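You operate a simulated robot arm through the tools that you are given. There is no shell and no other tool. Be economical: measure what you need, move in short steps, check, and stop when the job is done.

The job below is to be done with a simulated two-armed robot. You get a single attempt, and the scene is never put back.

Task
On the clear end of the test bench, fold the rag in half.

The check looks at the end state, three seconds after you hand in, the way a careful person would. Anything else that was tipped, shoved, dropped, spilled or broken makes it a failure. Flat cloth is picked up by pressing the open fingertips on it (5 to 10 N) and closing them slowly along it; thin cloth reads only 2 to 8 mm in the jaws.

Robot
Two 7-joint arms with two-finger parallel grippers on one trunk, on a base that drives. Base frame: it is fixed to the floor where the robot stands at the start and does not move with it; the origin is under the middle of the robot, x ahead of it, y to its left, z up; the surface under the hand at the start is at about z = 900. Lengths are in mm, angles in degrees, forces in N, time in s.
The left shoulder is at the start at [62, 197, 1129], the right one opposite. With the tool pointing down near the work surface each hand reaches from about 320 to 720 mm from the robot's upright axis, wherever it stands, measured 20 degrees to its own side. Places, roughly: clear end of the test bench [700, 0, 900]. Payload 1.57 kg a hand.
The tool frame of a hand sits at the grasp point between the pads (the TCP): z along the fingers, y along the line on which they close. The tips reach 30 mm beyond it. The gripper opens to 110 mm. The fingers are 24 mm wide and 12 mm thick; the gripper's body (48 by 112 mm) begins 78 mm behind the TCP.
Orientation is that of the tool frame in the base frame, as [roll, pitch, yaw] about the fixed x, y, z axes, in that order (R = Rz(yaw) Ry(pitch) Rx(roll)). With the fingers straight down and closing along the base's y, the tool's x points along the base's -x, its y along +y and its z along -z.

Tools
- The arms move only by the tool servo_tool. It takes "left_series", "right_series" or both (then of equal length, played together; a hand with none holds still); each is one flat list of numbers, 7 for each row, row after row: the opening, from 0 (shut) to 1 (fully open), then the shift along the tool's x, y, z in mm, then the turn, a rotation vector about the tool's x, y, z in degrees. In form: [jaw, x, y, z, wx, wy, wz, jaw, x, y, z, wx, wy, wz, ...]. A call has 1 to 12 rows; each row is the pose to reach, as a shift and turn from the pose commanded when the call began, along the tool's axes at that moment. Rows are played at 5 a second. More than 50 mm and 8.6 degrees between two rows, or a gripper value outside its range, and nothing of the call is played. Where a pose cannot be reached the arm comes as near as it can. A force on the tool above 40 N (or 10 N above the force at the start of the call, whichever is more), or a blocked arm, ends the call early, and 0.2 s more pass. The fingers move at their own pace (about 72 mm/s each) and stop on an object; they squeeze with about 41 N. The grip force told is the motor's: it shows also when the fingers shut on nothing. Time passes only in rows, and 0.2 s behind the last, so rows that repeat a pose let the fingers close. It gives the time, the measured TCP pose, the force on the tool (base axes), the opening and the grip force at its end, in the units of the frame above (readings bear some noise), with the torque about the TCP (base axes, N m) and any sound that the robot's microphone picked up.
- Cameras (640 x 400 px; columns grow to the right, rows downward): "scene" is now at [98.7, 8.8, 1700.9]; the picture's right is [0.11, -0.99, -0.00], its down [-0.85, -0.10, -0.51] and it looks along [0.51, 0.06, -0.86] (base axes); focal length 259 px, centre (320, 200). "left" rides on the left gripper at [70, -16, -141] in its tool frame; the picture's right is [0.23, 0.97, 0.00], its down [-0.85, 0.20, -0.48] and it looks along [-0.47, 0.11, 0.88] (tool axes); focal length 222 px, centre (320, 200). "right" rides on the right gripper at [70, 16, -141] in its tool frame; the picture's right is [-0.23, 0.97, 0.00], its down [-0.86, -0.20, -0.48] and it looks along [-0.47, -0.11, 0.88] (tool axes); focal length 222 px, centre (320, 200). There is no depth. A picture from a camera that has moved, and an enlarged one, comes with that camera's place and axes in the base frame and with its lens.
- capture(camera): a new picture of that camera. It takes no simulated time.
- raise_lower(by): slides the trunk up (or, below 0, down) by that many mm; the arms and the scene camera ride with it, the base frame stays. It gives what a move gives, with no picture.
- roll_base(legs): drives the robot by 1 to 6 legs, each [ahead, left, turn to the left] in mm, mm and degrees, along the robot's own axes; the way and the turn of a leg run together, so that a leg with both is an arc; at most 1500 mm and 180 degrees a leg. The arms and the cameras ride along, it lands a little off, and it stops where it bumps. It gives what a move gives.
- pan_tilt(pan, tilt): turns the head with the scene camera to pan (to the left, within 86 degrees either way) and tilt (down, from -29 to 69), counted from straight ahead of the robot. It gives what a move gives.
- inspect(camera, box): a new picture of the part [left, top, right, bottom] of that camera's present view, enlarged. It takes no simulated time.
- hand_in(): hands the job in; it is judged then, once.

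Work in short steps. Places have to be worked out from the pictures, the camera data and where the tool is seen: move nearer, look again, correct. Check each grasp and each placing, and mend what went wrong. You have 120 turns and 108 pictures in all, those below and enlarged ones among them. Open the grippers and draw the arms clear of the work before you hand the job in, unless the task says otherwise; then end with one line.

The tools are called after "Emit:" as name(argument=value, ...) on one line, values as JSON. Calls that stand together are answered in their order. servo_tool: Moves the arms, as the interface text tells. Its arguments: {"type":"object","properties":{"left_series":{"type":"array","items":{"type":"number"}},"right_series":{"type":"array","items":{"type":"number"}}},"required":[]} The other tools are called the same way: raise_lower (by) slides the trunk up or down; roll_base (legs) drives the base; pan_tilt (pan, tilt) turns the head that bears the scene camera; capture (camera) takes a picture; inspect (camera, box) takes an enlarged picture of a part of a camera's view; hand_in () hands the job in.

At the start:

```text
time_s: 0.0
left_tcp_pos: [418.0, 168.1, 1120.5]
left_ee_rot: [180.0, 0.0, -179.9]
left_contact_force: [0.4, -0.8, 0.1]
left_torque: [0.0, 0.0, 0.02]
left_finger_gap: 110.1
left_grip_force: 0.2
right_tcp_pos: [399.9, -206.0, 1058.5]
right_ee_rot: [179.8, 0.1, 180.0]
right_contact_force: [0.5, 0.4, -0.3]
right_torque: [0.01, -0.01, -0.03]
right_finger_gap: 109.5
right_grip_force: 0.0
trunk travel left (down, up): [-725.0, 265.0]
robot x, y, heading: [1.2, 3.1, 0.0]
head pan, tilt: [6.4, 59.0]
```

scene: 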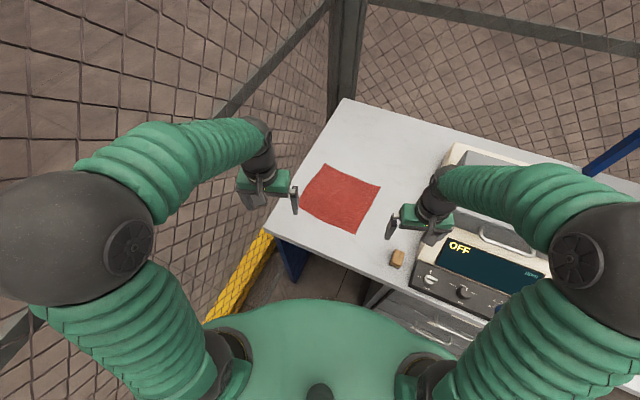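
right: 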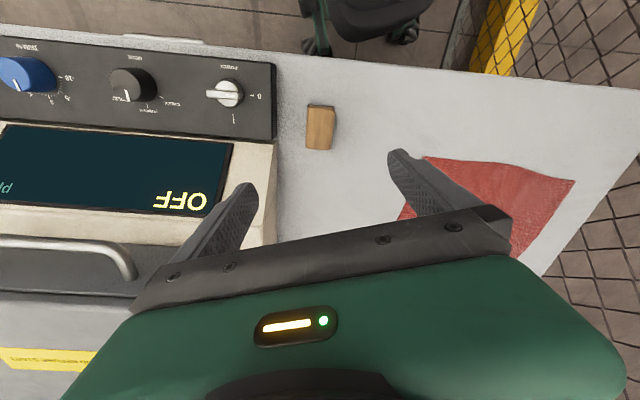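
left: 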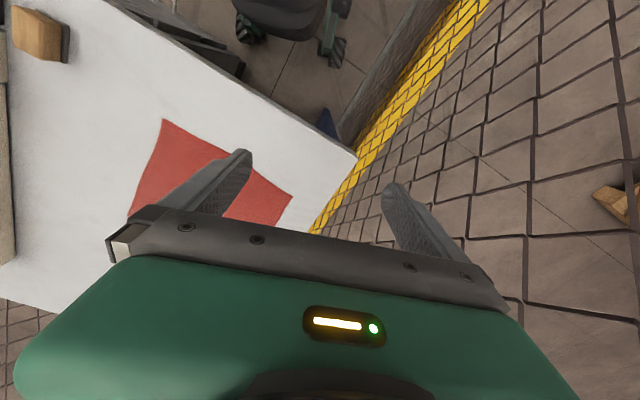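

The rag is about 220 mm square, with corners near (738,65), (659,-152), (456,-70) and (540,140). The bench is turned about 20° to the right of the robot. I'll raise the trunk so the arms clear the instrument, then turn to face the bench squarely and look again.

Emit:
raise_lower(by=200)

Emit:
roll_base(legs=[[0, 0, -20]])

Emit:
capture(camera="scene")

Emit:
capture(camera="left")

```text
time_s: 2.2
left_tcp_pos: [417.6, 168.1, 1321.6]
left_ee_rot: [180.0, 0.0, 180.0]
left_contact_force: [0.4, -0.1, 0.3]
left_torque: [-0.03, 0.01, 0.0]
left_finger_gap: 110.1
left_grip_force: 0.0
right_tcp_pos: [399.7, -205.8, 1258.2]
right_ee_rot: [179.9, 0.0, -180.0]
right_contact_force: [-0.9, -0.3, -0.5]
right_torque: [0.01, -0.04, 0.01]
right_finger_gap: 110.0
right_grip_force: 0.1
trunk travel left (down, up): [-925.0, 65.0]
robot x, y, heading: [-2.3, -1.7, 0.0]
head pan, tilt: [6.4, 59.0]
```

```text
time_s: 3.7
left_tcp_pos: [450.2, 16.3, 1320.1]
left_ee_rot: [-180.0, 0.0, 159.9]
left_contact_force: [0.4, -0.2, -0.1]
left_torque: [0.03, 0.04, -0.02]
left_finger_gap: 110.2
left_grip_force: 0.0
right_tcp_pos: [306.5, -329.2, 1259.3]
right_ee_rot: [-179.9, 0.1, 160.0]
right_contact_force: [-0.5, -0.3, 1.4]
right_torque: [0.04, 0.04, -0.02]
right_finger_gap: 110.1
right_grip_force: 0.1
trunk travel left (down, up): [-925.0, 65.0]
robot x, y, heading: [-1.8, -0.0, -20.1]
head pan, tilt: [6.4, 59.0]
```

```text
104 pictures are left
camera scene: at [97.3, -22.6, 1900.9], right [-0.24, -0.97, 0.0], down [-0.83, 0.2, -0.51], along [0.5, -0.12, -0.86], focal length 259 px, centre (320, 200)
```

scene: 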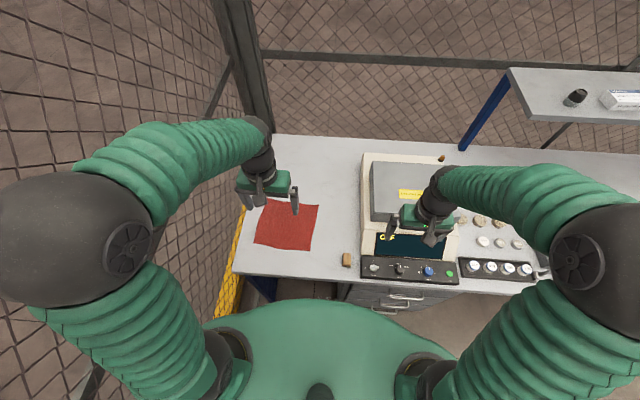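

```text
103 pictures are left
camera left: at [380.3, 26.0, 1461.7], right [0.12, 0.99, 0.0], down [0.87, -0.11, 0.48], along [0.47, -0.06, -0.88], focal length 222 px, centre (320, 200)
```

left: 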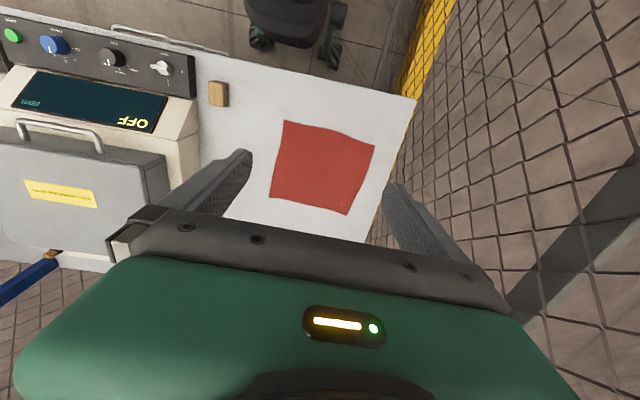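

Both cameras agree on the corners: near edge (454,-70)–(538,148), far edge (653,-152)–(740,61), so the rag is squared to a heading of about -22°. I'll move a little left and ahead so both hands can reach every corner, staying clear of the fence and bench.

Emit:
roll_base(legs=[[0, 80, -2], [40, 0, 0]])

Emit:
capture(camera="scene")

Emit:
capture(camera="left")

```text
time_s: 5.2
left_tcp_pos: [513.9, 87.2, 1324.3]
left_ee_rot: [-179.1, 0.6, 158.2]
left_contact_force: [0.6, 1.6, 0.3]
left_torque: [-0.09, -0.02, 0.03]
left_finger_gap: 110.1
left_grip_force: 0.1
right_tcp_pos: [357.8, -255.4, 1267.2]
right_ee_rot: [-179.1, 0.5, 158.3]
right_contact_force: [1.3, 1.0, 0.3]
right_torque: [-0.04, 0.0, 0.01]
right_finger_gap: 110.0
right_grip_force: 0.0
trunk travel left (down, up): [-925.0, 65.0]
robot x, y, heading: [66.7, 62.1, -21.9]
head pan, tilt: [6.4, 59.0]
```

```text
102 pictures are left
camera scene: at [156.0, 54.1, 1901.7], right [-0.27, -0.96, 0.01], down [-0.82, 0.23, -0.52], along [0.5, -0.15, -0.85], focal length 259 px, centre (320, 200)
```

scene: 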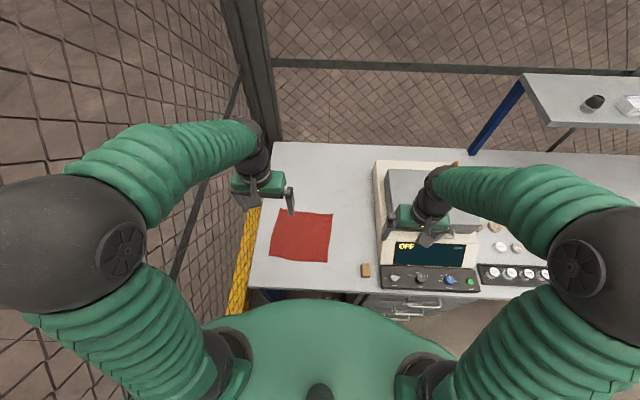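

```text
101 pictures are left
camera left: at [443.3, 100.4, 1463.3], right [0.15, 0.99, -0.02], down [0.87, -0.12, 0.48], along [0.48, -0.09, -0.88], focal length 222 px, centre (320, 200)
```

left: 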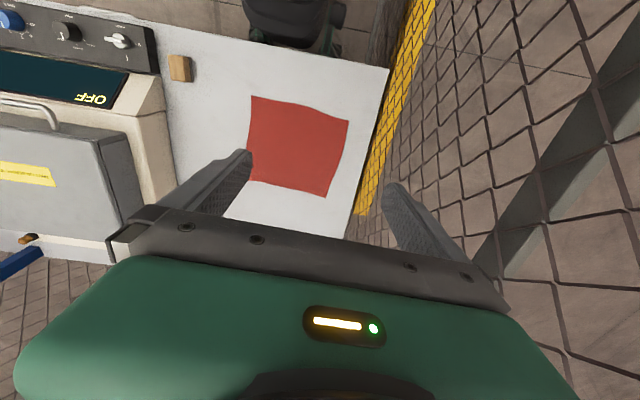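

The robot now stands square to the rag: near corners are about 406 mm ahead and 22–255 mm left, far corners about 625 mm ahead. I'll move both hands above the near edge while still high.

Emit:
servo_tool(right_series=[0.5, -5, 40, 0, 0, 0, 0, 0.5, -10, 80, 0, 0, 0, 0, 0.5, -15, 120, 0, 0, 0, 0, 0.5, -20, 160, 0, 0, 0, 0, 0.5, -25, 200, 0, 0, 0, 0, 0.5, -30, 240, 0, 0, 0, 0, 0.5, -30, 240, 0, 0, 0, 0], left_series=[0.5, -2, 5, 0, 0, 0, 0, 0.5, -4, 10, 0, 0, 0, 0, 0.5, -6, 15, 0, 0, 0, 0, 0.5, -8, 20, 0, 0, 0, 0, 0.5, -10, 25, 0, 0, 0, 0, 0.5, -14, 30, 0, 0, 0, 0, 0.5, -14, 30, 0, 0, 0, 0])

Emit:
raise_lower(by=-200)

Emit:
capture(camera="scene")

Emit:
capture(camera="left")

Emit:
capture(camera="right")

```text
time_s: 6.8
left_tcp_pos: [532.7, 80.8, 1325.2]
left_ee_rot: [179.7, 0.3, 158.0]
left_contact_force: [-0.5, -1.1, 0.2]
left_torque: [0.16, -0.05, -0.02]
left_finger_gap: 55.1
left_grip_force: 0.1
right_tcp_pos: [468.4, -72.4, 1263.3]
right_ee_rot: [179.7, 0.4, 158.2]
right_contact_force: [0.2, -1.2, -0.6]
right_torque: [0.07, -0.07, -0.01]
right_finger_gap: 54.7
right_grip_force: 0.0
trunk travel left (down, up): [-925.0, 65.0]
robot x, y, heading: [67.0, 58.3, -22.0]
head pan, tilt: [6.4, 59.0]
```

```text
time_s: 9.0
left_tcp_pos: [545.2, 102.3, 1120.9]
left_ee_rot: [-179.4, 0.3, 158.3]
left_contact_force: [0.1, 0.3, 0.0]
left_torque: [-0.08, 0.0, 0.02]
left_finger_gap: 55.1
left_grip_force: 0.1
right_tcp_pos: [478.7, -52.8, 1062.0]
right_ee_rot: [-179.4, 0.2, 158.4]
right_contact_force: [-0.2, -0.8, 0.3]
right_torque: [-0.03, 0.04, 0.01]
right_finger_gap: 55.0
right_grip_force: 0.0
trunk travel left (down, up): [-725.0, 265.0]
robot x, y, heading: [68.9, 60.6, -22.3]
head pan, tilt: [6.4, 59.0]
```

```text
100 pictures are left
camera scene: at [166.2, 41.9, 1700.9], right [-0.27, -0.96, 0.01], down [-0.83, 0.23, -0.51], along [0.49, -0.14, -0.86], focal length 259 px, centre (320, 200)
```

scene: 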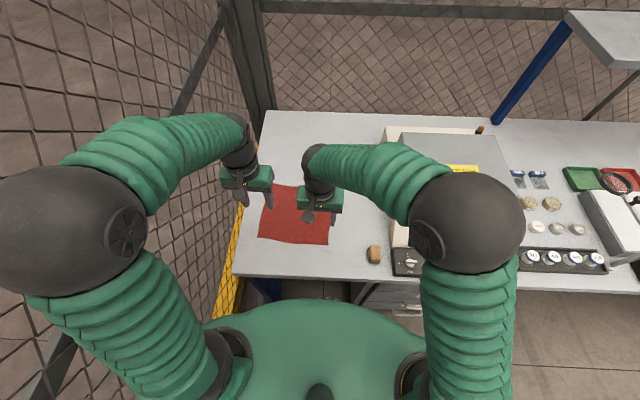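

```text
99 pictures are left
camera left: at [473.8, 114.3, 1261.4], right [0.15, 0.99, -0.01], down [0.87, -0.13, 0.48], along [0.47, -0.08, -0.88], focal length 222 px, centre (320, 200)
```

left: 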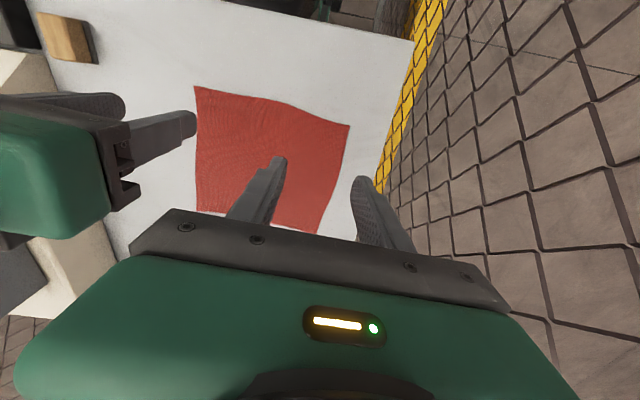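

```text
98 pictures are left
camera right: at [420.2, -10.1, 1202.9], right [0.57, 0.82, -0.01], down [0.72, -0.5, 0.48], along [0.39, -0.28, -0.87], focal length 222 px, centre (320, 200)
```

right: 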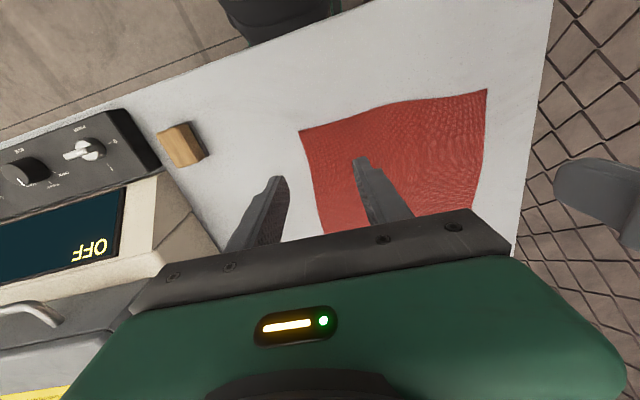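

Both hand cameras place the near corners at (454,-70) and (542,148). I'll set the hands about 40 mm in from each corner and 14 mm inside the edge, narrow the jaws, and come down to about 15 mm above the rag.

Emit:
servo_tool(left_series=[0.3, 2, 0, 40, 0, 0, 0, 0.3, 4, 0, 80, 0, 0, 0, 0.3, 6, 0, 120, 0, 0, 0, 0.3, 6, 0, 150, 0, 0, 0, 0.3, 6, 0, 175, 0, 0, 0, 0.3, 6, 0, 175, 0, 0, 0], right_series=[0.3, 1, 5, 24, 0, 0, 0, 0.3, 2, 10, 48, 0, 0, 0, 0.3, 3, 15, 72, 0, 0, 0, 0.3, 3, 15, 96, 0, 0, 0, 0.3, 3, 15, 117, 0, 0, 0, 0.3, 3, 15, 117, 0, 0, 0])

Emit:
capture(camera="left")

Emit:
capture(camera="right")

Emit:
inspect(camera="scene", box=[200, 120, 400, 300])

```text
time_s: 10.4
left_tcp_pos: [536.8, 96.9, 946.6]
left_ee_rot: [-179.6, 0.1, 158.3]
left_contact_force: [0.5, 0.2, 0.4]
left_torque: [0.02, -0.01, -0.01]
left_finger_gap: 33.1
left_grip_force: 0.1
right_tcp_pos: [483.7, -51.7, 951.0]
right_ee_rot: [-179.9, 0.8, 157.2]
right_contact_force: [-0.1, -0.9, 0.2]
right_torque: [-0.04, -0.02, 0.01]
right_finger_gap: 33.0
right_grip_force: 0.0
trunk travel left (down, up): [-725.0, 265.0]
robot x, y, heading: [68.2, 62.4, -21.9]
head pan, tilt: [6.4, 59.0]
```

```text
97 pictures are left
camera left: at [466.3, 109.1, 1087.2], right [0.15, 0.99, -0.01], down [0.87, -0.13, 0.48], along [0.47, -0.08, -0.88], focal length 222 px, centre (320, 200)
```

left: 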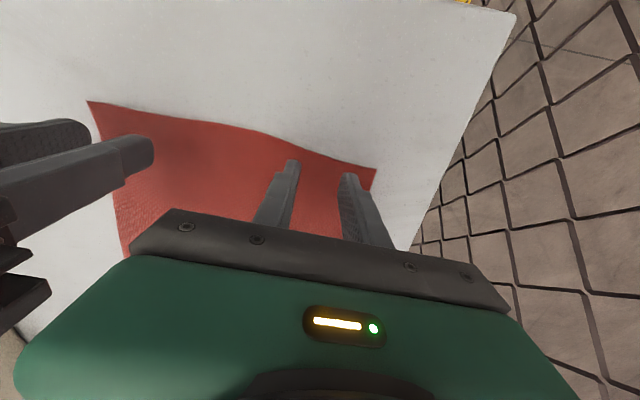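

```text
96 pictures are left
camera right: at [423.9, -8.8, 1091.2], right [0.59, 0.81, 0.0], down [0.71, -0.51, 0.49], along [0.4, -0.29, -0.87], focal length 222 px, centre (320, 200)
```

right: 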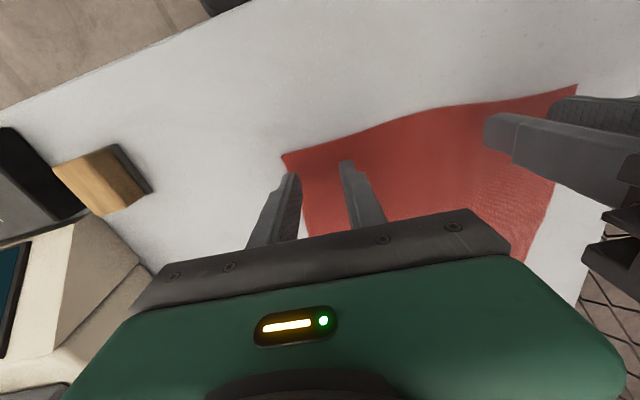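

```text
2.22 times, centred on (300, 210) of scene
camera zoom: at [163.0, 33.3, 1702.2], right [-0.27, -0.96, 0.0], down [-0.83, 0.23, -0.51], along [0.49, -0.14, -0.86], focal length 576 px, centre (364, 178)
```

zoom: 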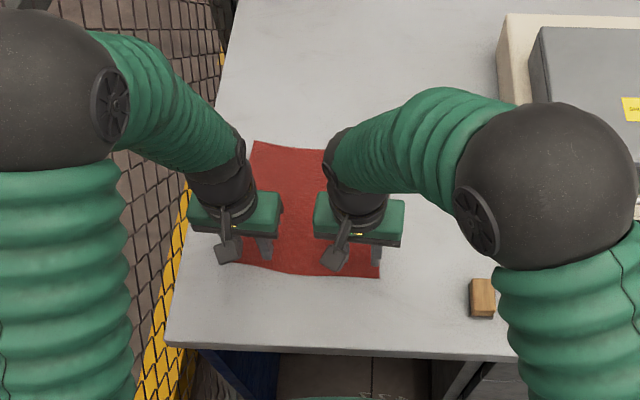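

Hands are ~15 mm over the rag; the right hand's outer finger sits right on the side edge, so I'll shift it about 11 mm inward. The left hand goes a few mm outward, then I'll come down near contact.

Emit:
servo_tool(left_series=[0.3, 0, 3, 5, 0, 0, 0, 0.3, 0, 5, 11, 0, 0, 0, 0.3, 0, 5, 14, 0, 0, 0, 0.3, 0, 5, 14, 0, 0, 0], right_series=[0.3, 2, 5, 5, 0, 0, 0, 0.3, 4, 11, 13, 0, 0, 0, 0.3, 4, 11, 18, 0, 0, 0, 0.3, 4, 11, 18, 0, 0, 0])

Emit:
capture(camera="right")

Emit:
capture(camera="left")

```text
time_s: 11.4
left_tcp_pos: [540.4, 100.3, 932.2]
left_ee_rot: [-179.5, 0.2, 158.2]
left_contact_force: [-0.9, -0.1, 0.0]
left_torque: [0.0, 0.0, 0.03]
left_finger_gap: 33.3
left_grip_force: 0.0
right_tcp_pos: [491.2, -51.0, 935.4]
right_ee_rot: [179.8, 1.0, 155.4]
right_contact_force: [0.6, 0.3, 0.2]
right_torque: [-0.03, 0.01, 0.0]
right_finger_gap: 33.0
right_grip_force: 0.1
trunk travel left (down, up): [-725.0, 265.0]
robot x, y, heading: [66.7, 61.7, -21.7]
head pan, tilt: [6.4, 59.0]
```

```text
94 pictures are left
camera right: at [430.9, -7.3, 1075.2], right [0.61, 0.79, 0.01], down [0.69, -0.53, 0.49], along [0.39, -0.3, -0.87], focal length 222 px, centre (320, 200)
```

right: 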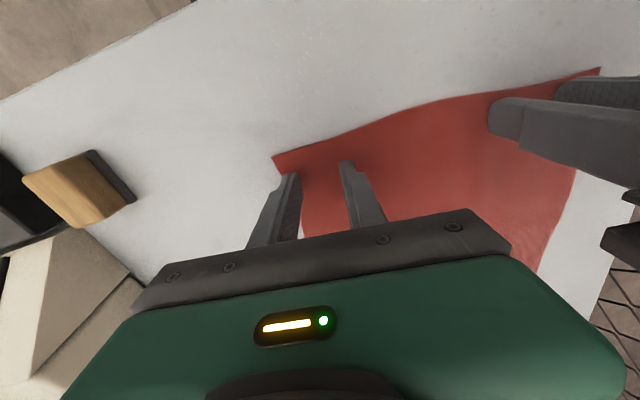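

```text
93 pictures are left
camera left: at [468.3, 113.2, 1073.4], right [0.15, 0.99, -0.01], down [0.87, -0.13, 0.48], along [0.47, -0.08, -0.88], focal length 222 px, centre (320, 200)
```

left: 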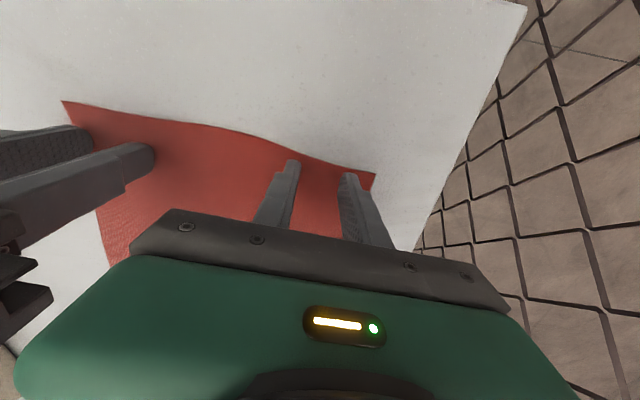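

The right hand couldn't fully reach its command (its yaw drifted 3°), so it is near a limit reaching across. I'll lift the trunk a little and move the base 60 mm left to ease the right arm, which keeps ample room to the fence.

Emit:
raise_lower(by=60)

Emit:
roll_base(legs=[[0, 60, 0]])

Emit:
servo_tool(left_series=[0.3, 0, -20, 0, 0, 0, 0, 0.3, 0, -40, 0, 0, 0, 0, 0.3, 0, -55, 0, 0, 0, 0, 0.3, 0, -55, 0, 0, 0, 0], right_series=[0.3, 0, -20, 0, 0, 0, 0, 0.3, 0, -40, 0, 0, 0, 0, 0.3, 0, -55, 0, 0, 0, 0, 0.3, 0, -55, 0, 0, 0, 0])

Emit:
capture(camera="scene")

Emit:
capture(camera="right")

Emit:
capture(camera="left")

```text
time_s: 12.4
left_tcp_pos: [538.9, 101.9, 992.3]
left_ee_rot: [-179.7, 0.0, 158.3]
left_contact_force: [0.3, 0.5, -0.1]
left_torque: [-0.02, -0.03, 0.0]
left_finger_gap: 32.8
left_grip_force: 0.0
right_tcp_pos: [484.2, -57.5, 981.8]
right_ee_rot: [-179.0, 0.0, 155.1]
right_contact_force: [0.0, 0.7, 0.2]
right_torque: [-0.02, 0.01, 0.02]
right_finger_gap: 32.8
right_grip_force: 0.0
trunk travel left (down, up): [-785.0, 205.0]
robot x, y, heading: [68.5, 65.2, -22.2]
head pan, tilt: [6.4, 59.0]
```

```text
time_s: 13.3
left_tcp_pos: [556.3, 143.6, 994.9]
left_ee_rot: [179.7, 0.1, 158.2]
left_contact_force: [0.2, -1.2, 0.6]
left_torque: [0.05, -0.04, 0.01]
left_finger_gap: 33.0
left_grip_force: 0.1
right_tcp_pos: [502.0, -12.1, 986.5]
right_ee_rot: [179.8, 0.2, 155.2]
right_contact_force: [0.2, -0.1, 0.1]
right_torque: [0.11, 0.02, 0.01]
right_finger_gap: 32.8
right_grip_force: 0.1
trunk travel left (down, up): [-785.0, 205.0]
robot x, y, heading: [88.4, 120.4, -21.9]
head pan, tilt: [6.4, 59.0]
```

```text
time_s: 14.3
left_tcp_pos: [540.8, 103.5, 994.7]
left_ee_rot: [-179.7, 0.3, 158.3]
left_contact_force: [0.9, -0.4, -0.6]
left_torque: [-0.01, -0.01, -0.03]
left_finger_gap: 33.1
left_grip_force: 0.1
right_tcp_pos: [482.4, -53.2, 987.4]
right_ee_rot: [-179.6, 0.2, 155.2]
right_contact_force: [-0.5, -1.0, -0.4]
right_torque: [-0.01, 0.01, -0.02]
right_finger_gap: 32.9
right_grip_force: 0.0
trunk travel left (down, up): [-785.0, 205.0]
robot x, y, heading: [91.3, 116.5, -22.3]
head pan, tilt: [6.4, 59.0]
```

```text
92 pictures are left
camera scene: at [184.0, 83.0, 1761.0], right [-0.27, -0.96, 0.0], down [-0.83, 0.23, -0.51], along [0.49, -0.14, -0.86], focal length 259 px, centre (320, 200)
```

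scene: 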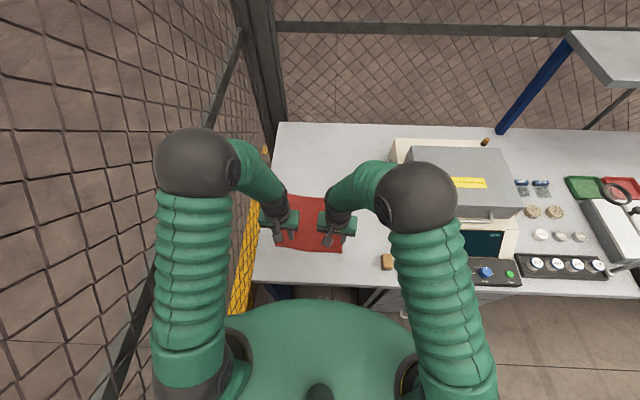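

```text
91 pictures are left
camera right: at [425.8, -7.4, 1129.2], right [0.61, 0.79, -0.01], down [0.69, -0.54, 0.48], along [0.38, -0.3, -0.88], focal length 222 px, centre (320, 200)
```

right: 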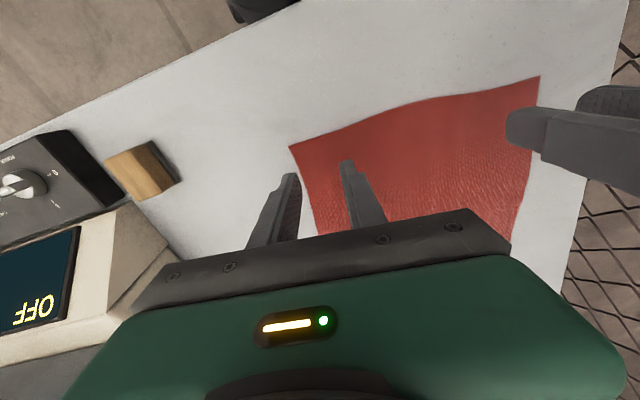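

```text
90 pictures are left
camera left: at [469.2, 115.1, 1134.5], right [0.15, 0.99, -0.01], down [0.87, -0.13, 0.48], along [0.47, -0.08, -0.88], focal length 222 px, centre (320, 200)
```

left: 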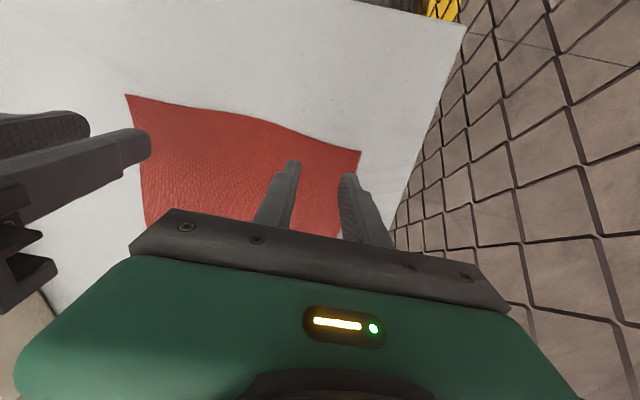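

The base shift worked and the elbows sit well inside the fence. I'll re-square the right hand (+3° yaw), move it 14 mm along the edge, and lower both hands to just above the rag.

Emit:
servo_tool(left_series=[0.3, 0, 0, 0, 0, 0, 0, 0.3, 0, 0, 0, 0, 0, 0, 0.3, 1, 0, 25, 0, 0, 0, 0.3, 1, 0, 50, 0, 0, 0, 0.3, 1, 0, 58, 0, 0, 0, 0.3, 1, 0, 58, 0, 0, 0], right_series=[0.3, 2, 7, 0, 0, 0, -1.5, 0.3, 5, 14, 0, 0, 0, -3, 0.3, 5, 14, 20, 0, 0, -3, 0.3, 5, 14, 40, 0, 0, -3, 0.3, 5, 14, 50, 0, 0, -3, 0.3, 5, 14, 50, 0, 0, -3])

Emit:
capture(camera="right")

Emit:
capture(camera="left")

```text
time_s: 15.7
left_tcp_pos: [536.6, 101.0, 933.5]
left_ee_rot: [-179.7, 0.3, 158.1]
left_contact_force: [0.2, -0.1, -0.2]
left_torque: [-0.01, -0.02, 0.0]
left_finger_gap: 32.9
left_grip_force: 0.0
right_tcp_pos: [483.8, -38.5, 936.5]
right_ee_rot: [-179.6, 0.1, 158.2]
right_contact_force: [-0.1, 0.3, -0.5]
right_torque: [0.01, -0.03, 0.02]
right_finger_gap: 33.1
right_grip_force: 0.1
trunk travel left (down, up): [-785.0, 205.0]
robot x, y, heading: [90.7, 118.5, -22.1]
head pan, tilt: [6.4, 59.0]
```

```text
89 pictures are left
camera right: at [424.4, 2.3, 1078.6], right [0.57, 0.82, -0.01], down [0.72, -0.5, 0.48], along [0.39, -0.28, -0.88], focal length 222 px, centre (320, 200)
```

right: 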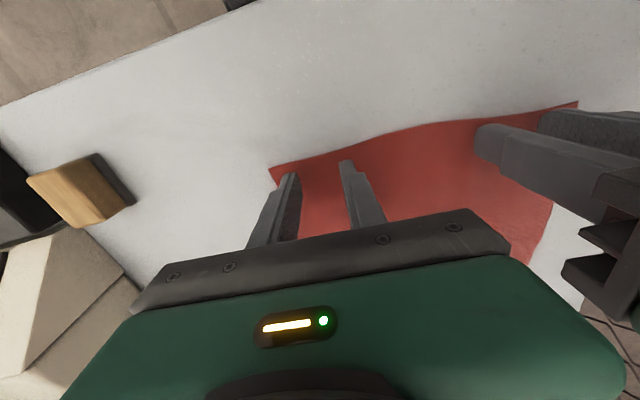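

```text
88 pictures are left
camera left: at [465.5, 112.7, 1075.6], right [0.15, 0.99, -0.01], down [0.87, -0.13, 0.48], along [0.48, -0.08, -0.88], focal length 222 px, centre (320, 200)
```

left: 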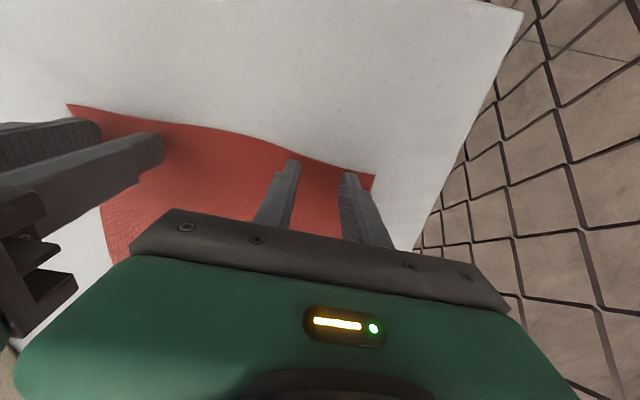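

Both hands are placed with ~3–6 mm to go. I'll shift each a few mm further inside the edge and press down in small steps.

Emit:
servo_tool(left_series=[0.3, -4, 0, 0, 0, 0, 0, 0.3, -4, 0, 1, 0, 0, 0, 0.3, -4, 0, 2, 0, 0, 0, 0.3, -4, 0, 3, 0, 0, 0], right_series=[0.3, -3, 0, 2, 0, 0, 0, 0.3, -3, 0, 4, 0, 0, 0, 0.3, -3, 0, 5, 0, 0, 0, 0.3, -3, 0, 6, 0, 0, 0])

```text
time_s: 16.7
left_tcp_pos: [541.2, 101.9, 933.7]
left_ee_rot: [-179.6, 0.3, 158.2]
left_contact_force: [-1.1, 0.2, -0.2]
left_torque: [-0.01, 0.05, 0.04]
left_finger_gap: 33.2
left_grip_force: 0.0
right_tcp_pos: [487.1, -36.4, 931.4]
right_ee_rot: [-179.6, 0.4, 158.2]
right_contact_force: [0.9, 2.7, 13.4]
right_torque: [0.37, -0.02, -0.01]
right_finger_gap: 33.3
right_grip_force: 0.2
trunk travel left (down, up): [-785.0, 205.0]
robot x, y, heading: [92.0, 114.8, -22.2]
head pan, tilt: [6.4, 59.0]
```

The right hand is pressing at 13 N (surface at tip z≈901); the left isn't touching yet. I'll ease the right hand slightly and lower the left.

Emit:
servo_tool(left_series=[0.3, 0, 0, 1, 0, 0, 0, 0.3, 0, 0, 2, 0, 0, 0, 0.3, 0, 0, 2.5, 0, 0, 0], right_series=[0.3, 0, 0, -0.5, 0, 0, 0, 0.3, 0, 0, -0.5, 0, 0, 0, 0.3, 0, 0, -0.5, 0, 0, 0])

```text
time_s: 17.5
left_tcp_pos: [539.9, 102.3, 931.6]
left_ee_rot: [-179.6, 0.4, 158.1]
left_contact_force: [1.5, 1.6, 15.6]
left_torque: [0.4, -0.05, 0.0]
left_finger_gap: 33.2
left_grip_force: 0.2
right_tcp_pos: [487.0, -37.2, 931.0]
right_ee_rot: [-179.4, 0.3, 158.2]
right_contact_force: [1.5, 0.7, 10.3]
right_torque: [0.24, -0.06, -0.06]
right_finger_gap: 33.2
right_grip_force: 0.0
trunk travel left (down, up): [-785.0, 205.0]
robot x, y, heading: [94.6, 115.7, -22.3]
head pan, tilt: [6.4, 59.0]
```

Both are pressing (left 15 N, right 10 N). I'll ease the left a touch and close slowly along the cloth.

Emit:
servo_tool(left_series=[0.3, 0, 0, -0.5, 0, 0, 0, 0.27, 0, 0, -0.5, 0, 0, 0, 0.24, 0, 0, -0.5, 0, 0, 0, 0.2, 0, 0, -0.5, 0, 0, 0, 0.16, 0, 0, -0.5, 0, 0, 0, 0.12, 0, 0, -0.5, 0, 0, 0, 0.08, 0, 0, -0.5, 0, 0, 0, 0.04, 0, 0, -0.5, 0, 0, 0, 0, 0, 0, -0.5, 0, 0, 0, 0, 0, 0, -0.5, 0, 0, 0], right_series=[0.3, 0, 0, 0, 0, 0, 0, 0.27, 0, 0, 0, 0, 0, 0, 0.24, 0, 0, 0, 0, 0, 0, 0.2, 0, 0, 0, 0, 0, 0, 0.16, 0, 0, 0, 0, 0, 0, 0.12, 0, 0, 0, 0, 0, 0, 0.08, 0, 0, 0, 0, 0, 0, 0.04, 0, 0, 0, 0, 0, 0, 0, 0, 0, 0, 0, 0, 0, 0, 0, 0, 0, 0, 0, 0])

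Emit:
capture(camera="right")

Emit:
capture(camera="left")

```text
time_s: 19.7
left_tcp_pos: [540.5, 101.9, 931.2]
left_ee_rot: [-179.6, 0.3, 158.3]
left_contact_force: [-0.4, -0.4, 1.2]
left_torque: [0.02, 0.03, -0.03]
left_finger_gap: 0.0
left_grip_force: 20.8
right_tcp_pos: [485.6, -37.5, 931.2]
right_ee_rot: [-179.4, 0.4, 158.2]
right_contact_force: [2.2, 2.1, 19.2]
right_torque: [0.21, 0.1, -0.06]
right_finger_gap: 2.5
right_grip_force: 23.7
trunk travel left (down, up): [-785.0, 205.0]
robot x, y, heading: [91.0, 116.3, -22.1]
head pan, tilt: [6.4, 59.0]
```

```text
87 pictures are left
camera right: at [427.4, 5.3, 1073.0], right [0.57, 0.82, -0.01], down [0.72, -0.5, 0.48], along [0.39, -0.28, -0.87], focal length 222 px, centre (320, 200)
```

right: 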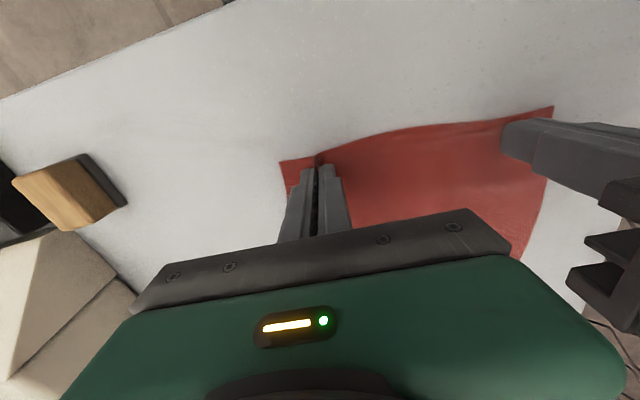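

```text
86 pictures are left
camera left: at [469.9, 114.9, 1072.4], right [0.15, 0.99, -0.01], down [0.87, -0.13, 0.48], along [0.47, -0.08, -0.88], focal length 222 px, centre (320, 200)
```

left: 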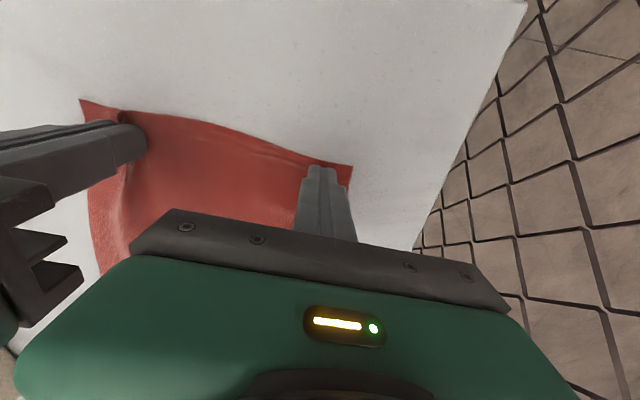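

The right hand holds cloth (2.5 mm), but the left closed on nothing and the corner slid inward about 18 mm. I'll lift the left, reopen it, shift 8 mm inward and press again.

Emit:
servo_tool(left_series=[0, 0, 0, -6, 0, 0, 0, 0.15, 0, -4, -12, 0, 0, 0, 0.3, 0, -8, -12, 0, 0, 0, 0.3, 0, -8, -8, 0, 0, 0, 0.3, 0, -8, -4, 0, 0, 0, 0.3, 0, -8, -1, 0, 0, 0, 0.3, 0, -8, 0, 0, 0, 0])

Emit:
capture(camera="left")

```text
time_s: 21.3
left_tcp_pos: [538.9, 94.4, 931.6]
left_ee_rot: [-179.6, 0.3, 158.1]
left_contact_force: [-0.8, 0.5, 5.0]
left_torque: [0.13, 0.01, 0.02]
left_finger_gap: 32.9
left_grip_force: 0.2
right_tcp_pos: [486.7, -37.6, 931.7]
right_ee_rot: [-179.4, 0.2, 158.2]
right_contact_force: [2.3, 2.4, 16.5]
right_torque: [0.17, 0.03, -0.02]
right_finger_gap: 2.2
right_grip_force: 23.5
trunk travel left (down, up): [-785.0, 205.0]
robot x, y, heading: [94.2, 115.4, -22.1]
head pan, tilt: [6.4, 59.0]
```

```text
85 pictures are left
camera left: at [467.7, 107.4, 1072.3], right [0.15, 0.99, -0.01], down [0.87, -0.13, 0.48], along [0.48, -0.08, -0.88], focal length 222 px, centre (320, 200)
```

left: 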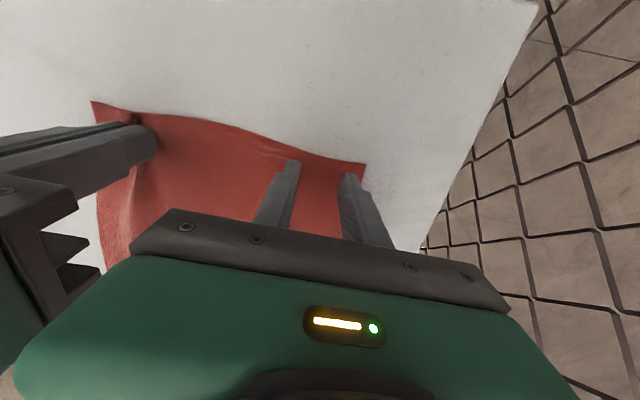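

The outer finger is only ~5 mm inside the side edge. I'll lift, shift 7 mm further inward, then press a bit harder and close slowly.

Emit:
servo_tool(left_series=[0.3, 0, 0, -6, 0, 0, 0, 0.3, 0, -7, -6, 0, 0, 0, 0.3, 0, -7, -2, 0, 0, 0, 0.3, 0, -7, 0, 0, 0, 0, 0.3, 0, -7, 0.8, 0, 0, 0])

```text
time_s: 22.5
left_tcp_pos: [535.5, 87.6, 931.7]
left_ee_rot: [-179.6, 0.5, 158.3]
left_contact_force: [-2.2, 2.0, 24.9]
left_torque: [0.61, 0.09, 0.06]
left_finger_gap: 33.2
left_grip_force: 0.6
right_tcp_pos: [485.1, -38.0, 930.9]
right_ee_rot: [-179.4, 0.2, 158.2]
right_contact_force: [1.4, 0.5, 6.5]
right_torque: [0.08, -0.01, -0.03]
right_finger_gap: 2.4
right_grip_force: 24.0
trunk travel left (down, up): [-785.0, 205.0]
robot x, y, heading: [89.7, 116.5, -22.2]
head pan, tilt: [6.4, 59.0]
```

The torque shows nearly all the force on the outer finger, which explains the miss. I'll tilt the left hand about 0.8° so both tips touch, easing slightly.

Emit:
servo_tool(left_series=[0.3, 0, 0, -0.2, -0.4, 0, 0, 0.3, 0, 0, -0.2, -0.8, 0, 0, 0.3, 0, 0, -0.2, -0.8, 0, 0])

```text
time_s: 23.3
left_tcp_pos: [535.1, 87.8, 931.0]
left_ee_rot: [179.6, 0.4, 158.2]
left_contact_force: [2.6, -1.2, 16.3]
left_torque: [-0.18, 0.22, 0.03]
left_finger_gap: 33.2
left_grip_force: 0.0
right_tcp_pos: [484.9, -37.7, 930.3]
right_ee_rot: [-179.5, 0.3, 158.2]
right_contact_force: [-2.7, 1.1, 10.6]
right_torque: [0.07, 0.14, -0.02]
right_finger_gap: 2.5
right_grip_force: 23.7
trunk travel left (down, up): [-785.0, 205.0]
robot x, y, heading: [88.6, 117.4, -22.1]
head pan, tilt: [6.4, 59.0]
```

Force is now shared by both fingers (16 N). I'll close slowly.

Emit:
servo_tool(left_series=[0.27, 0, 0, -0.2, 0.2, 0, 0, 0.24, 0, 0, -0.2, 0.2, 0, 0, 0.2, 0, 0, -0.2, 0.2, 0, 0, 0.16, 0, 0, -0.2, 0.2, 0, 0, 0.12, 0, 0, -0.2, 0.2, 0, 0, 0.08, 0, 0, -0.2, 0.2, 0, 0, 0.04, 0, 0, -0.2, 0.2, 0, 0, 0, 0, 0, -0.2, 0.2, 0, 0, 0, 0, 0, -0.2, 0.2, 0, 0])

Emit:
capture(camera="left")

```text
time_s: 25.3
left_tcp_pos: [533.5, 86.2, 932.3]
left_ee_rot: [179.9, 0.5, 158.1]
left_contact_force: [-4.3, -10.2, 21.3]
left_torque: [-0.3, 0.3, 0.14]
left_finger_gap: 2.1
left_grip_force: 23.8
right_tcp_pos: [484.5, -37.1, 931.4]
right_ee_rot: [-179.6, 0.3, 158.2]
right_contact_force: [2.9, 8.2, 5.1]
right_torque: [0.24, -0.07, -0.12]
right_finger_gap: 2.6
right_grip_force: 24.2
trunk travel left (down, up): [-785.0, 205.0]
robot x, y, heading: [85.7, 114.3, -21.7]
head pan, tilt: [6.4, 59.0]
```

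```text
84 pictures are left
camera left: at [462.6, 97.3, 1071.8], right [0.15, 0.99, 0.0], down [0.86, -0.13, 0.48], along [0.48, -0.07, -0.87], focal length 222 px, centre (320, 200)
```

left: 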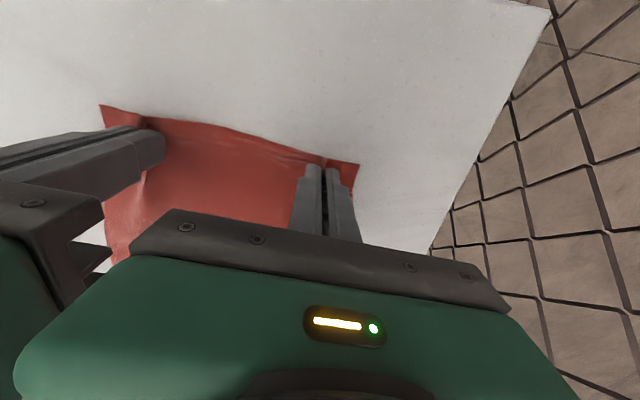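

Both hands hold cloth (2.1 and 2.6 mm). I'll start the fold arc by lifting and moving ahead slowly, then check.

Emit:
servo_tool(left_series=[0, 0, 0, -10, 0, 0, 0, 0, -4, 0, -20, 0, 0, 0, 0, -8, 0, -30, 0, 0, 0, 0, -14, 0, -40, 0, 0, 0, 0, -22, 0, -50, 0, 0, 0, 0, -30, 0, -60, 0, 0, 0, 0, -30, 0, -60, 0, 0, 0], right_series=[0, 0, 0, -10, 0, 0, 0, 0, -4, 0, -20, 0, 0, 0, 0, -8, 0, -30, 0, 0, 0, 0, -14, 0, -40, 0, 0, 0, 0, -22, 0, -50, 0, 0, 0, 0, -30, 0, -60, 0, 0, 0, 0, -30, 0, -60, 0, 0, 0])

Emit:
capture(camera="left")

Emit:
capture(camera="right")

Emit:
inspect(camera="scene", box=[220, 120, 420, 300])

```text
time_s: 26.9
left_tcp_pos: [565.3, 76.2, 990.6]
left_ee_rot: [179.9, 0.2, 158.2]
left_contact_force: [-4.3, -9.0, 0.2]
left_torque: [-0.25, 0.1, 0.09]
left_finger_gap: 2.3
left_grip_force: 24.5
right_tcp_pos: [513.4, -49.1, 991.5]
right_ee_rot: [-179.5, 0.0, 158.2]
right_contact_force: [4.2, 9.0, -0.2]
right_torque: [0.29, -0.12, -0.14]
right_finger_gap: 2.3
right_grip_force: 24.3
trunk travel left (down, up): [-785.0, 205.0]
robot x, y, heading: [92.9, 112.4, -21.8]
head pan, tilt: [6.4, 59.0]
```

```text
83 pictures are left
camera left: at [493.3, 87.5, 1130.9], right [0.15, 0.99, 0.0], down [0.87, -0.13, 0.48], along [0.48, -0.07, -0.88], focal length 222 px, centre (320, 200)
```

left: 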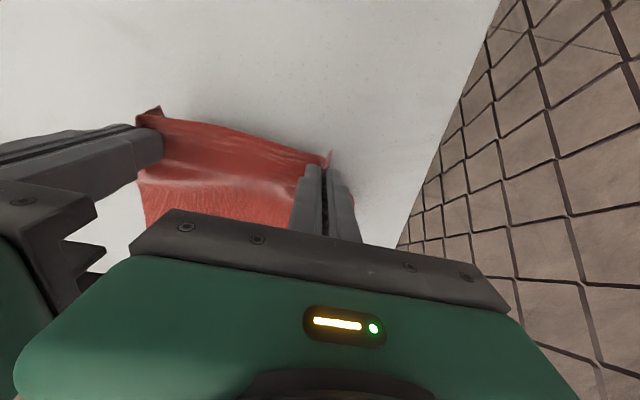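

```text
82 pictures are left
camera right: at [455.7, -6.7, 1133.3], right [0.57, 0.82, -0.01], down [0.72, -0.5, 0.48], along [0.39, -0.28, -0.88], focal length 222 px, centre (320, 200)
```

right: 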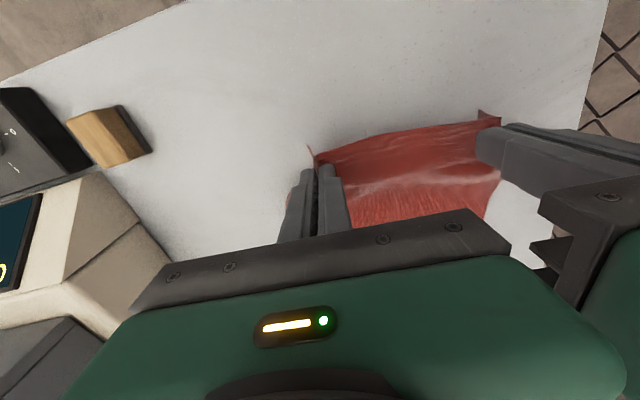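

```text
2.22 times, centred on (320, 210) of scene
camera zoom: at [186.2, 87.0, 1760.9], right [-0.27, -0.96, 0.0], down [-0.83, 0.23, -0.51], along [0.49, -0.14, -0.86], focal length 576 px, centre (320, 178)
```

zoom: 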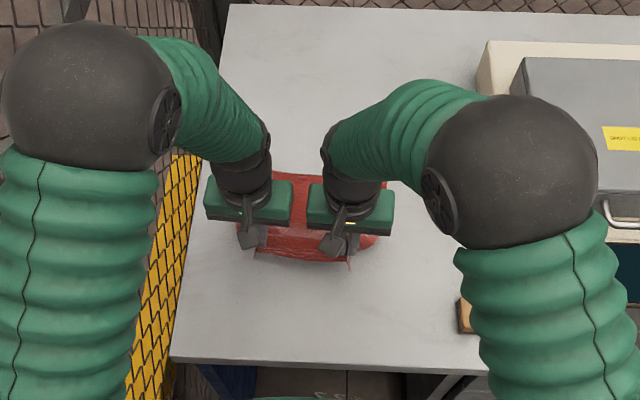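

Both grips hold and the edge rises straight. I'll continue the arc forward and over, checking before landing.

Emit:
servo_tool(left_series=[0, -10, -1, -8, 0, 0, 0, 0, -22, -1, -15, 0, 0, 0, 0, -36, -2, -20, 0, 0, 0, 0, -50, -2, -23, 0, 0, 0, 0, -65, -2, -25, 0, 0, 0, 0, -80, -2, -25, 0, 0, 0, 0, -95, -2, -22, 0, 0, 0, 0, -110, -2, -16, 0, 0, 0, 0, -122, -2, -8, 0, 0, 0, 0, -132, -2, 2, 0, 0, 0, 0, -140, -2, 12, 0, 0, 0, 0, -140, -2, 12, 0, 0, 0], right_series=[0, -10, 1, -8, 0, 0, 0, 0, -22, 1, -15, 0, 0, 0, 0, -36, 2, -20, 0, 0, 0, 0, -50, 2, -23, 0, 0, 0, 0, -65, 2, -25, 0, 0, 0, 0, -80, 2, -25, 0, 0, 0, 0, -95, 2, -22, 0, 0, 0, 0, -110, 2, -16, 0, 0, 0, 0, -122, 2, -8, 0, 0, 0, 0, -132, 2, 2, 0, 0, 0, 0, -140, 2, 12, 0, 0, 0, 0, -140, 2, 12, 0, 0, 0])

Emit:
capture(camera="left")

Emit:
capture(camera="right")

Emit:
inspect(camera="scene", box=[220, 120, 420, 300])

```text
time_s: 29.5
left_tcp_pos: [691.9, 23.0, 977.5]
left_ee_rot: [179.9, 0.4, 158.2]
left_contact_force: [-0.8, -2.3, 0.2]
left_torque: [-0.08, 0.05, 0.04]
left_finger_gap: 2.2
left_grip_force: 24.0
right_tcp_pos: [644.5, -97.5, 980.3]
right_ee_rot: [-179.4, 0.1, 158.3]
right_contact_force: [0.2, 2.0, 0.1]
right_torque: [0.05, 0.0, -0.05]
right_finger_gap: 2.5
right_grip_force: 22.7
trunk travel left (down, up): [-785.0, 205.0]
robot x, y, heading: [89.3, 114.8, -22.0]
head pan, tilt: [6.4, 59.0]
```

```text
80 pictures are left
camera left: at [621.2, 33.6, 1118.9], right [0.15, 0.99, 0.0], down [0.87, -0.13, 0.48], along [0.48, -0.07, -0.88], focal length 222 px, centre (320, 200)
```

left: 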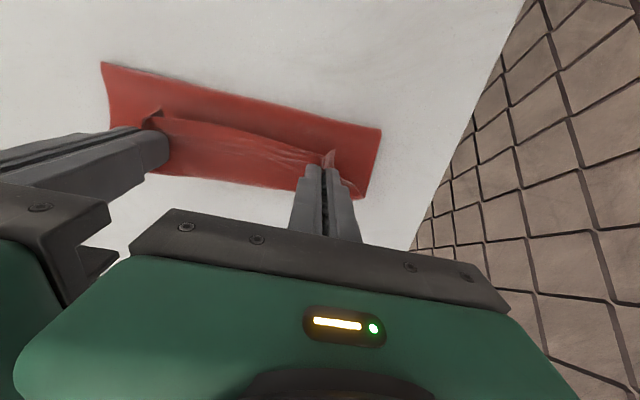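

```text
79 pictures are left
camera right: at [585.8, -56.5, 1122.0], right [0.57, 0.82, -0.01], down [0.72, -0.5, 0.48], along [0.39, -0.28, -0.88], focal length 222 px, centre (320, 200)
```

right: 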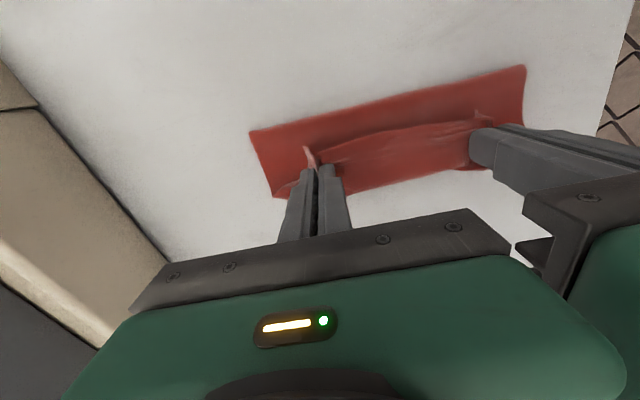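

```text
2.22 times, centred on (320, 210) of scene
camera zoom: at [186.8, 86.8, 1760.8], right [-0.27, -0.96, 0.0], down [-0.83, 0.23, -0.51], along [0.49, -0.14, -0.86], focal length 576 px, centre (320, 178)
```

zoom: 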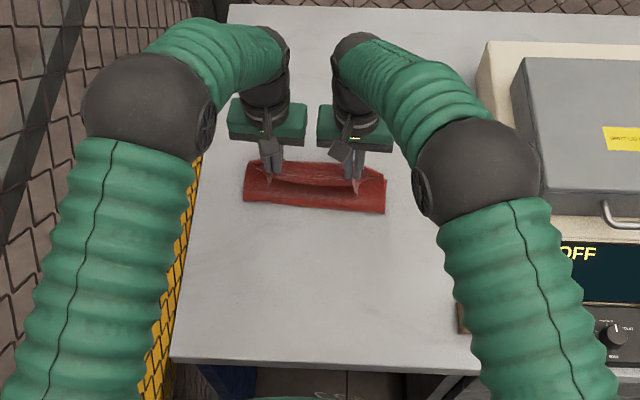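

The rag came over, but taut cloth rolled the fold line forward: it is now at about 143 mm from the original near edge instead of 110, and the far edge has crept forward ~10 mm. I'll carry the edge back to re-lay the lower half, then refold along a slacker path.

Emit:
servo_tool(left_series=[0, 12, 0, -12, 0, 0, 0, 0, 26, 0, -22, 0, 0, 0, 0, 40, 0, -28, 0, 0, 0, 0, 55, 0, -30, 0, 0, 0, 0, 70, 0, -28, 0, 0, 0, 0, 85, 0, -20, 0, 0, 0, 0, 100, 0, -10, 0, 0, 0, 0, 115, 0, 0, 0, 0, 0, 0, 115, 0, 0, 0, 0, 0], right_series=[0, 12, 0, -12, 0, 0, 0, 0, 26, 0, -22, 0, 0, 0, 0, 40, 0, -28, 0, 0, 0, 0, 55, 0, -30, 0, 0, 0, 0, 70, 0, -28, 0, 0, 0, 0, 85, 0, -20, 0, 0, 0, 0, 100, 0, -10, 0, 0, 0, 0, 115, 0, 0, 0, 0, 0, 0, 115, 0, 0, 0, 0, 0])

Emit:
capture(camera="left")

Emit:
inspect(camera="scene", box=[220, 120, 420, 300])

```text
time_s: 31.5
left_tcp_pos: [586.8, 66.3, 977.4]
left_ee_rot: [179.8, 0.1, 158.2]
left_contact_force: [0.1, -2.6, -0.9]
left_torque: [-0.07, 0.02, 0.03]
left_finger_gap: 2.1
left_grip_force: 23.8
right_tcp_pos: [539.1, -55.7, 979.1]
right_ee_rot: [-179.5, 0.2, 158.2]
right_contact_force: [1.1, 3.2, -0.5]
right_torque: [0.09, -0.05, -0.02]
right_finger_gap: 2.5
right_grip_force: 23.9
trunk travel left (down, up): [-785.0, 205.0]
robot x, y, heading: [91.2, 117.0, -22.3]
head pan, tilt: [6.4, 59.0]
```

```text
77 pictures are left
camera left: at [514.8, 76.7, 1118.6], right [0.15, 0.99, 0.0], down [0.87, -0.13, 0.48], along [0.48, -0.07, -0.88], focal length 222 px, centre (320, 200)
```

left: 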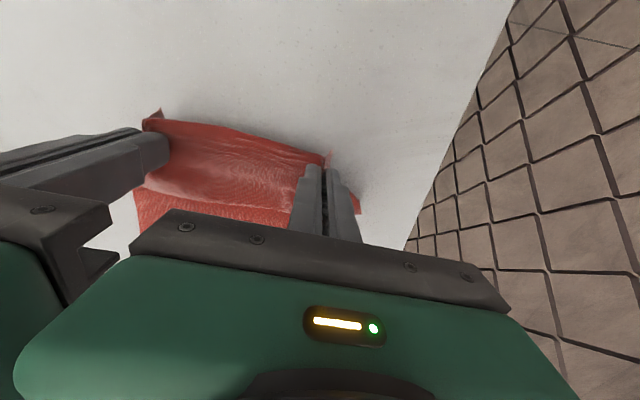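

```text
2.22 times, centred on (320, 210) of scene
camera zoom: at [186.5, 87.1, 1760.8], right [-0.27, -0.96, 0.0], down [-0.83, 0.23, -0.51], along [0.49, -0.14, -0.86], focal length 576 px, centre (320, 178)
```

zoom: 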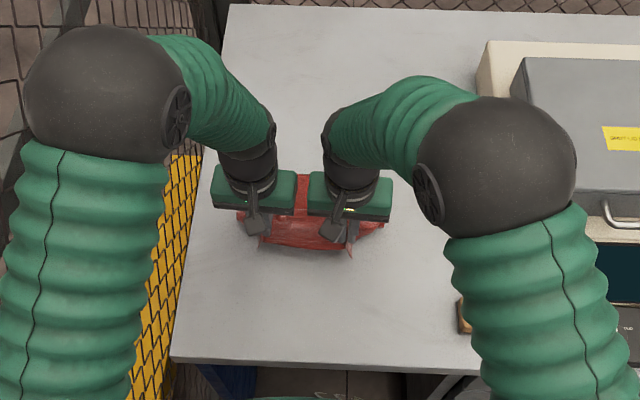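

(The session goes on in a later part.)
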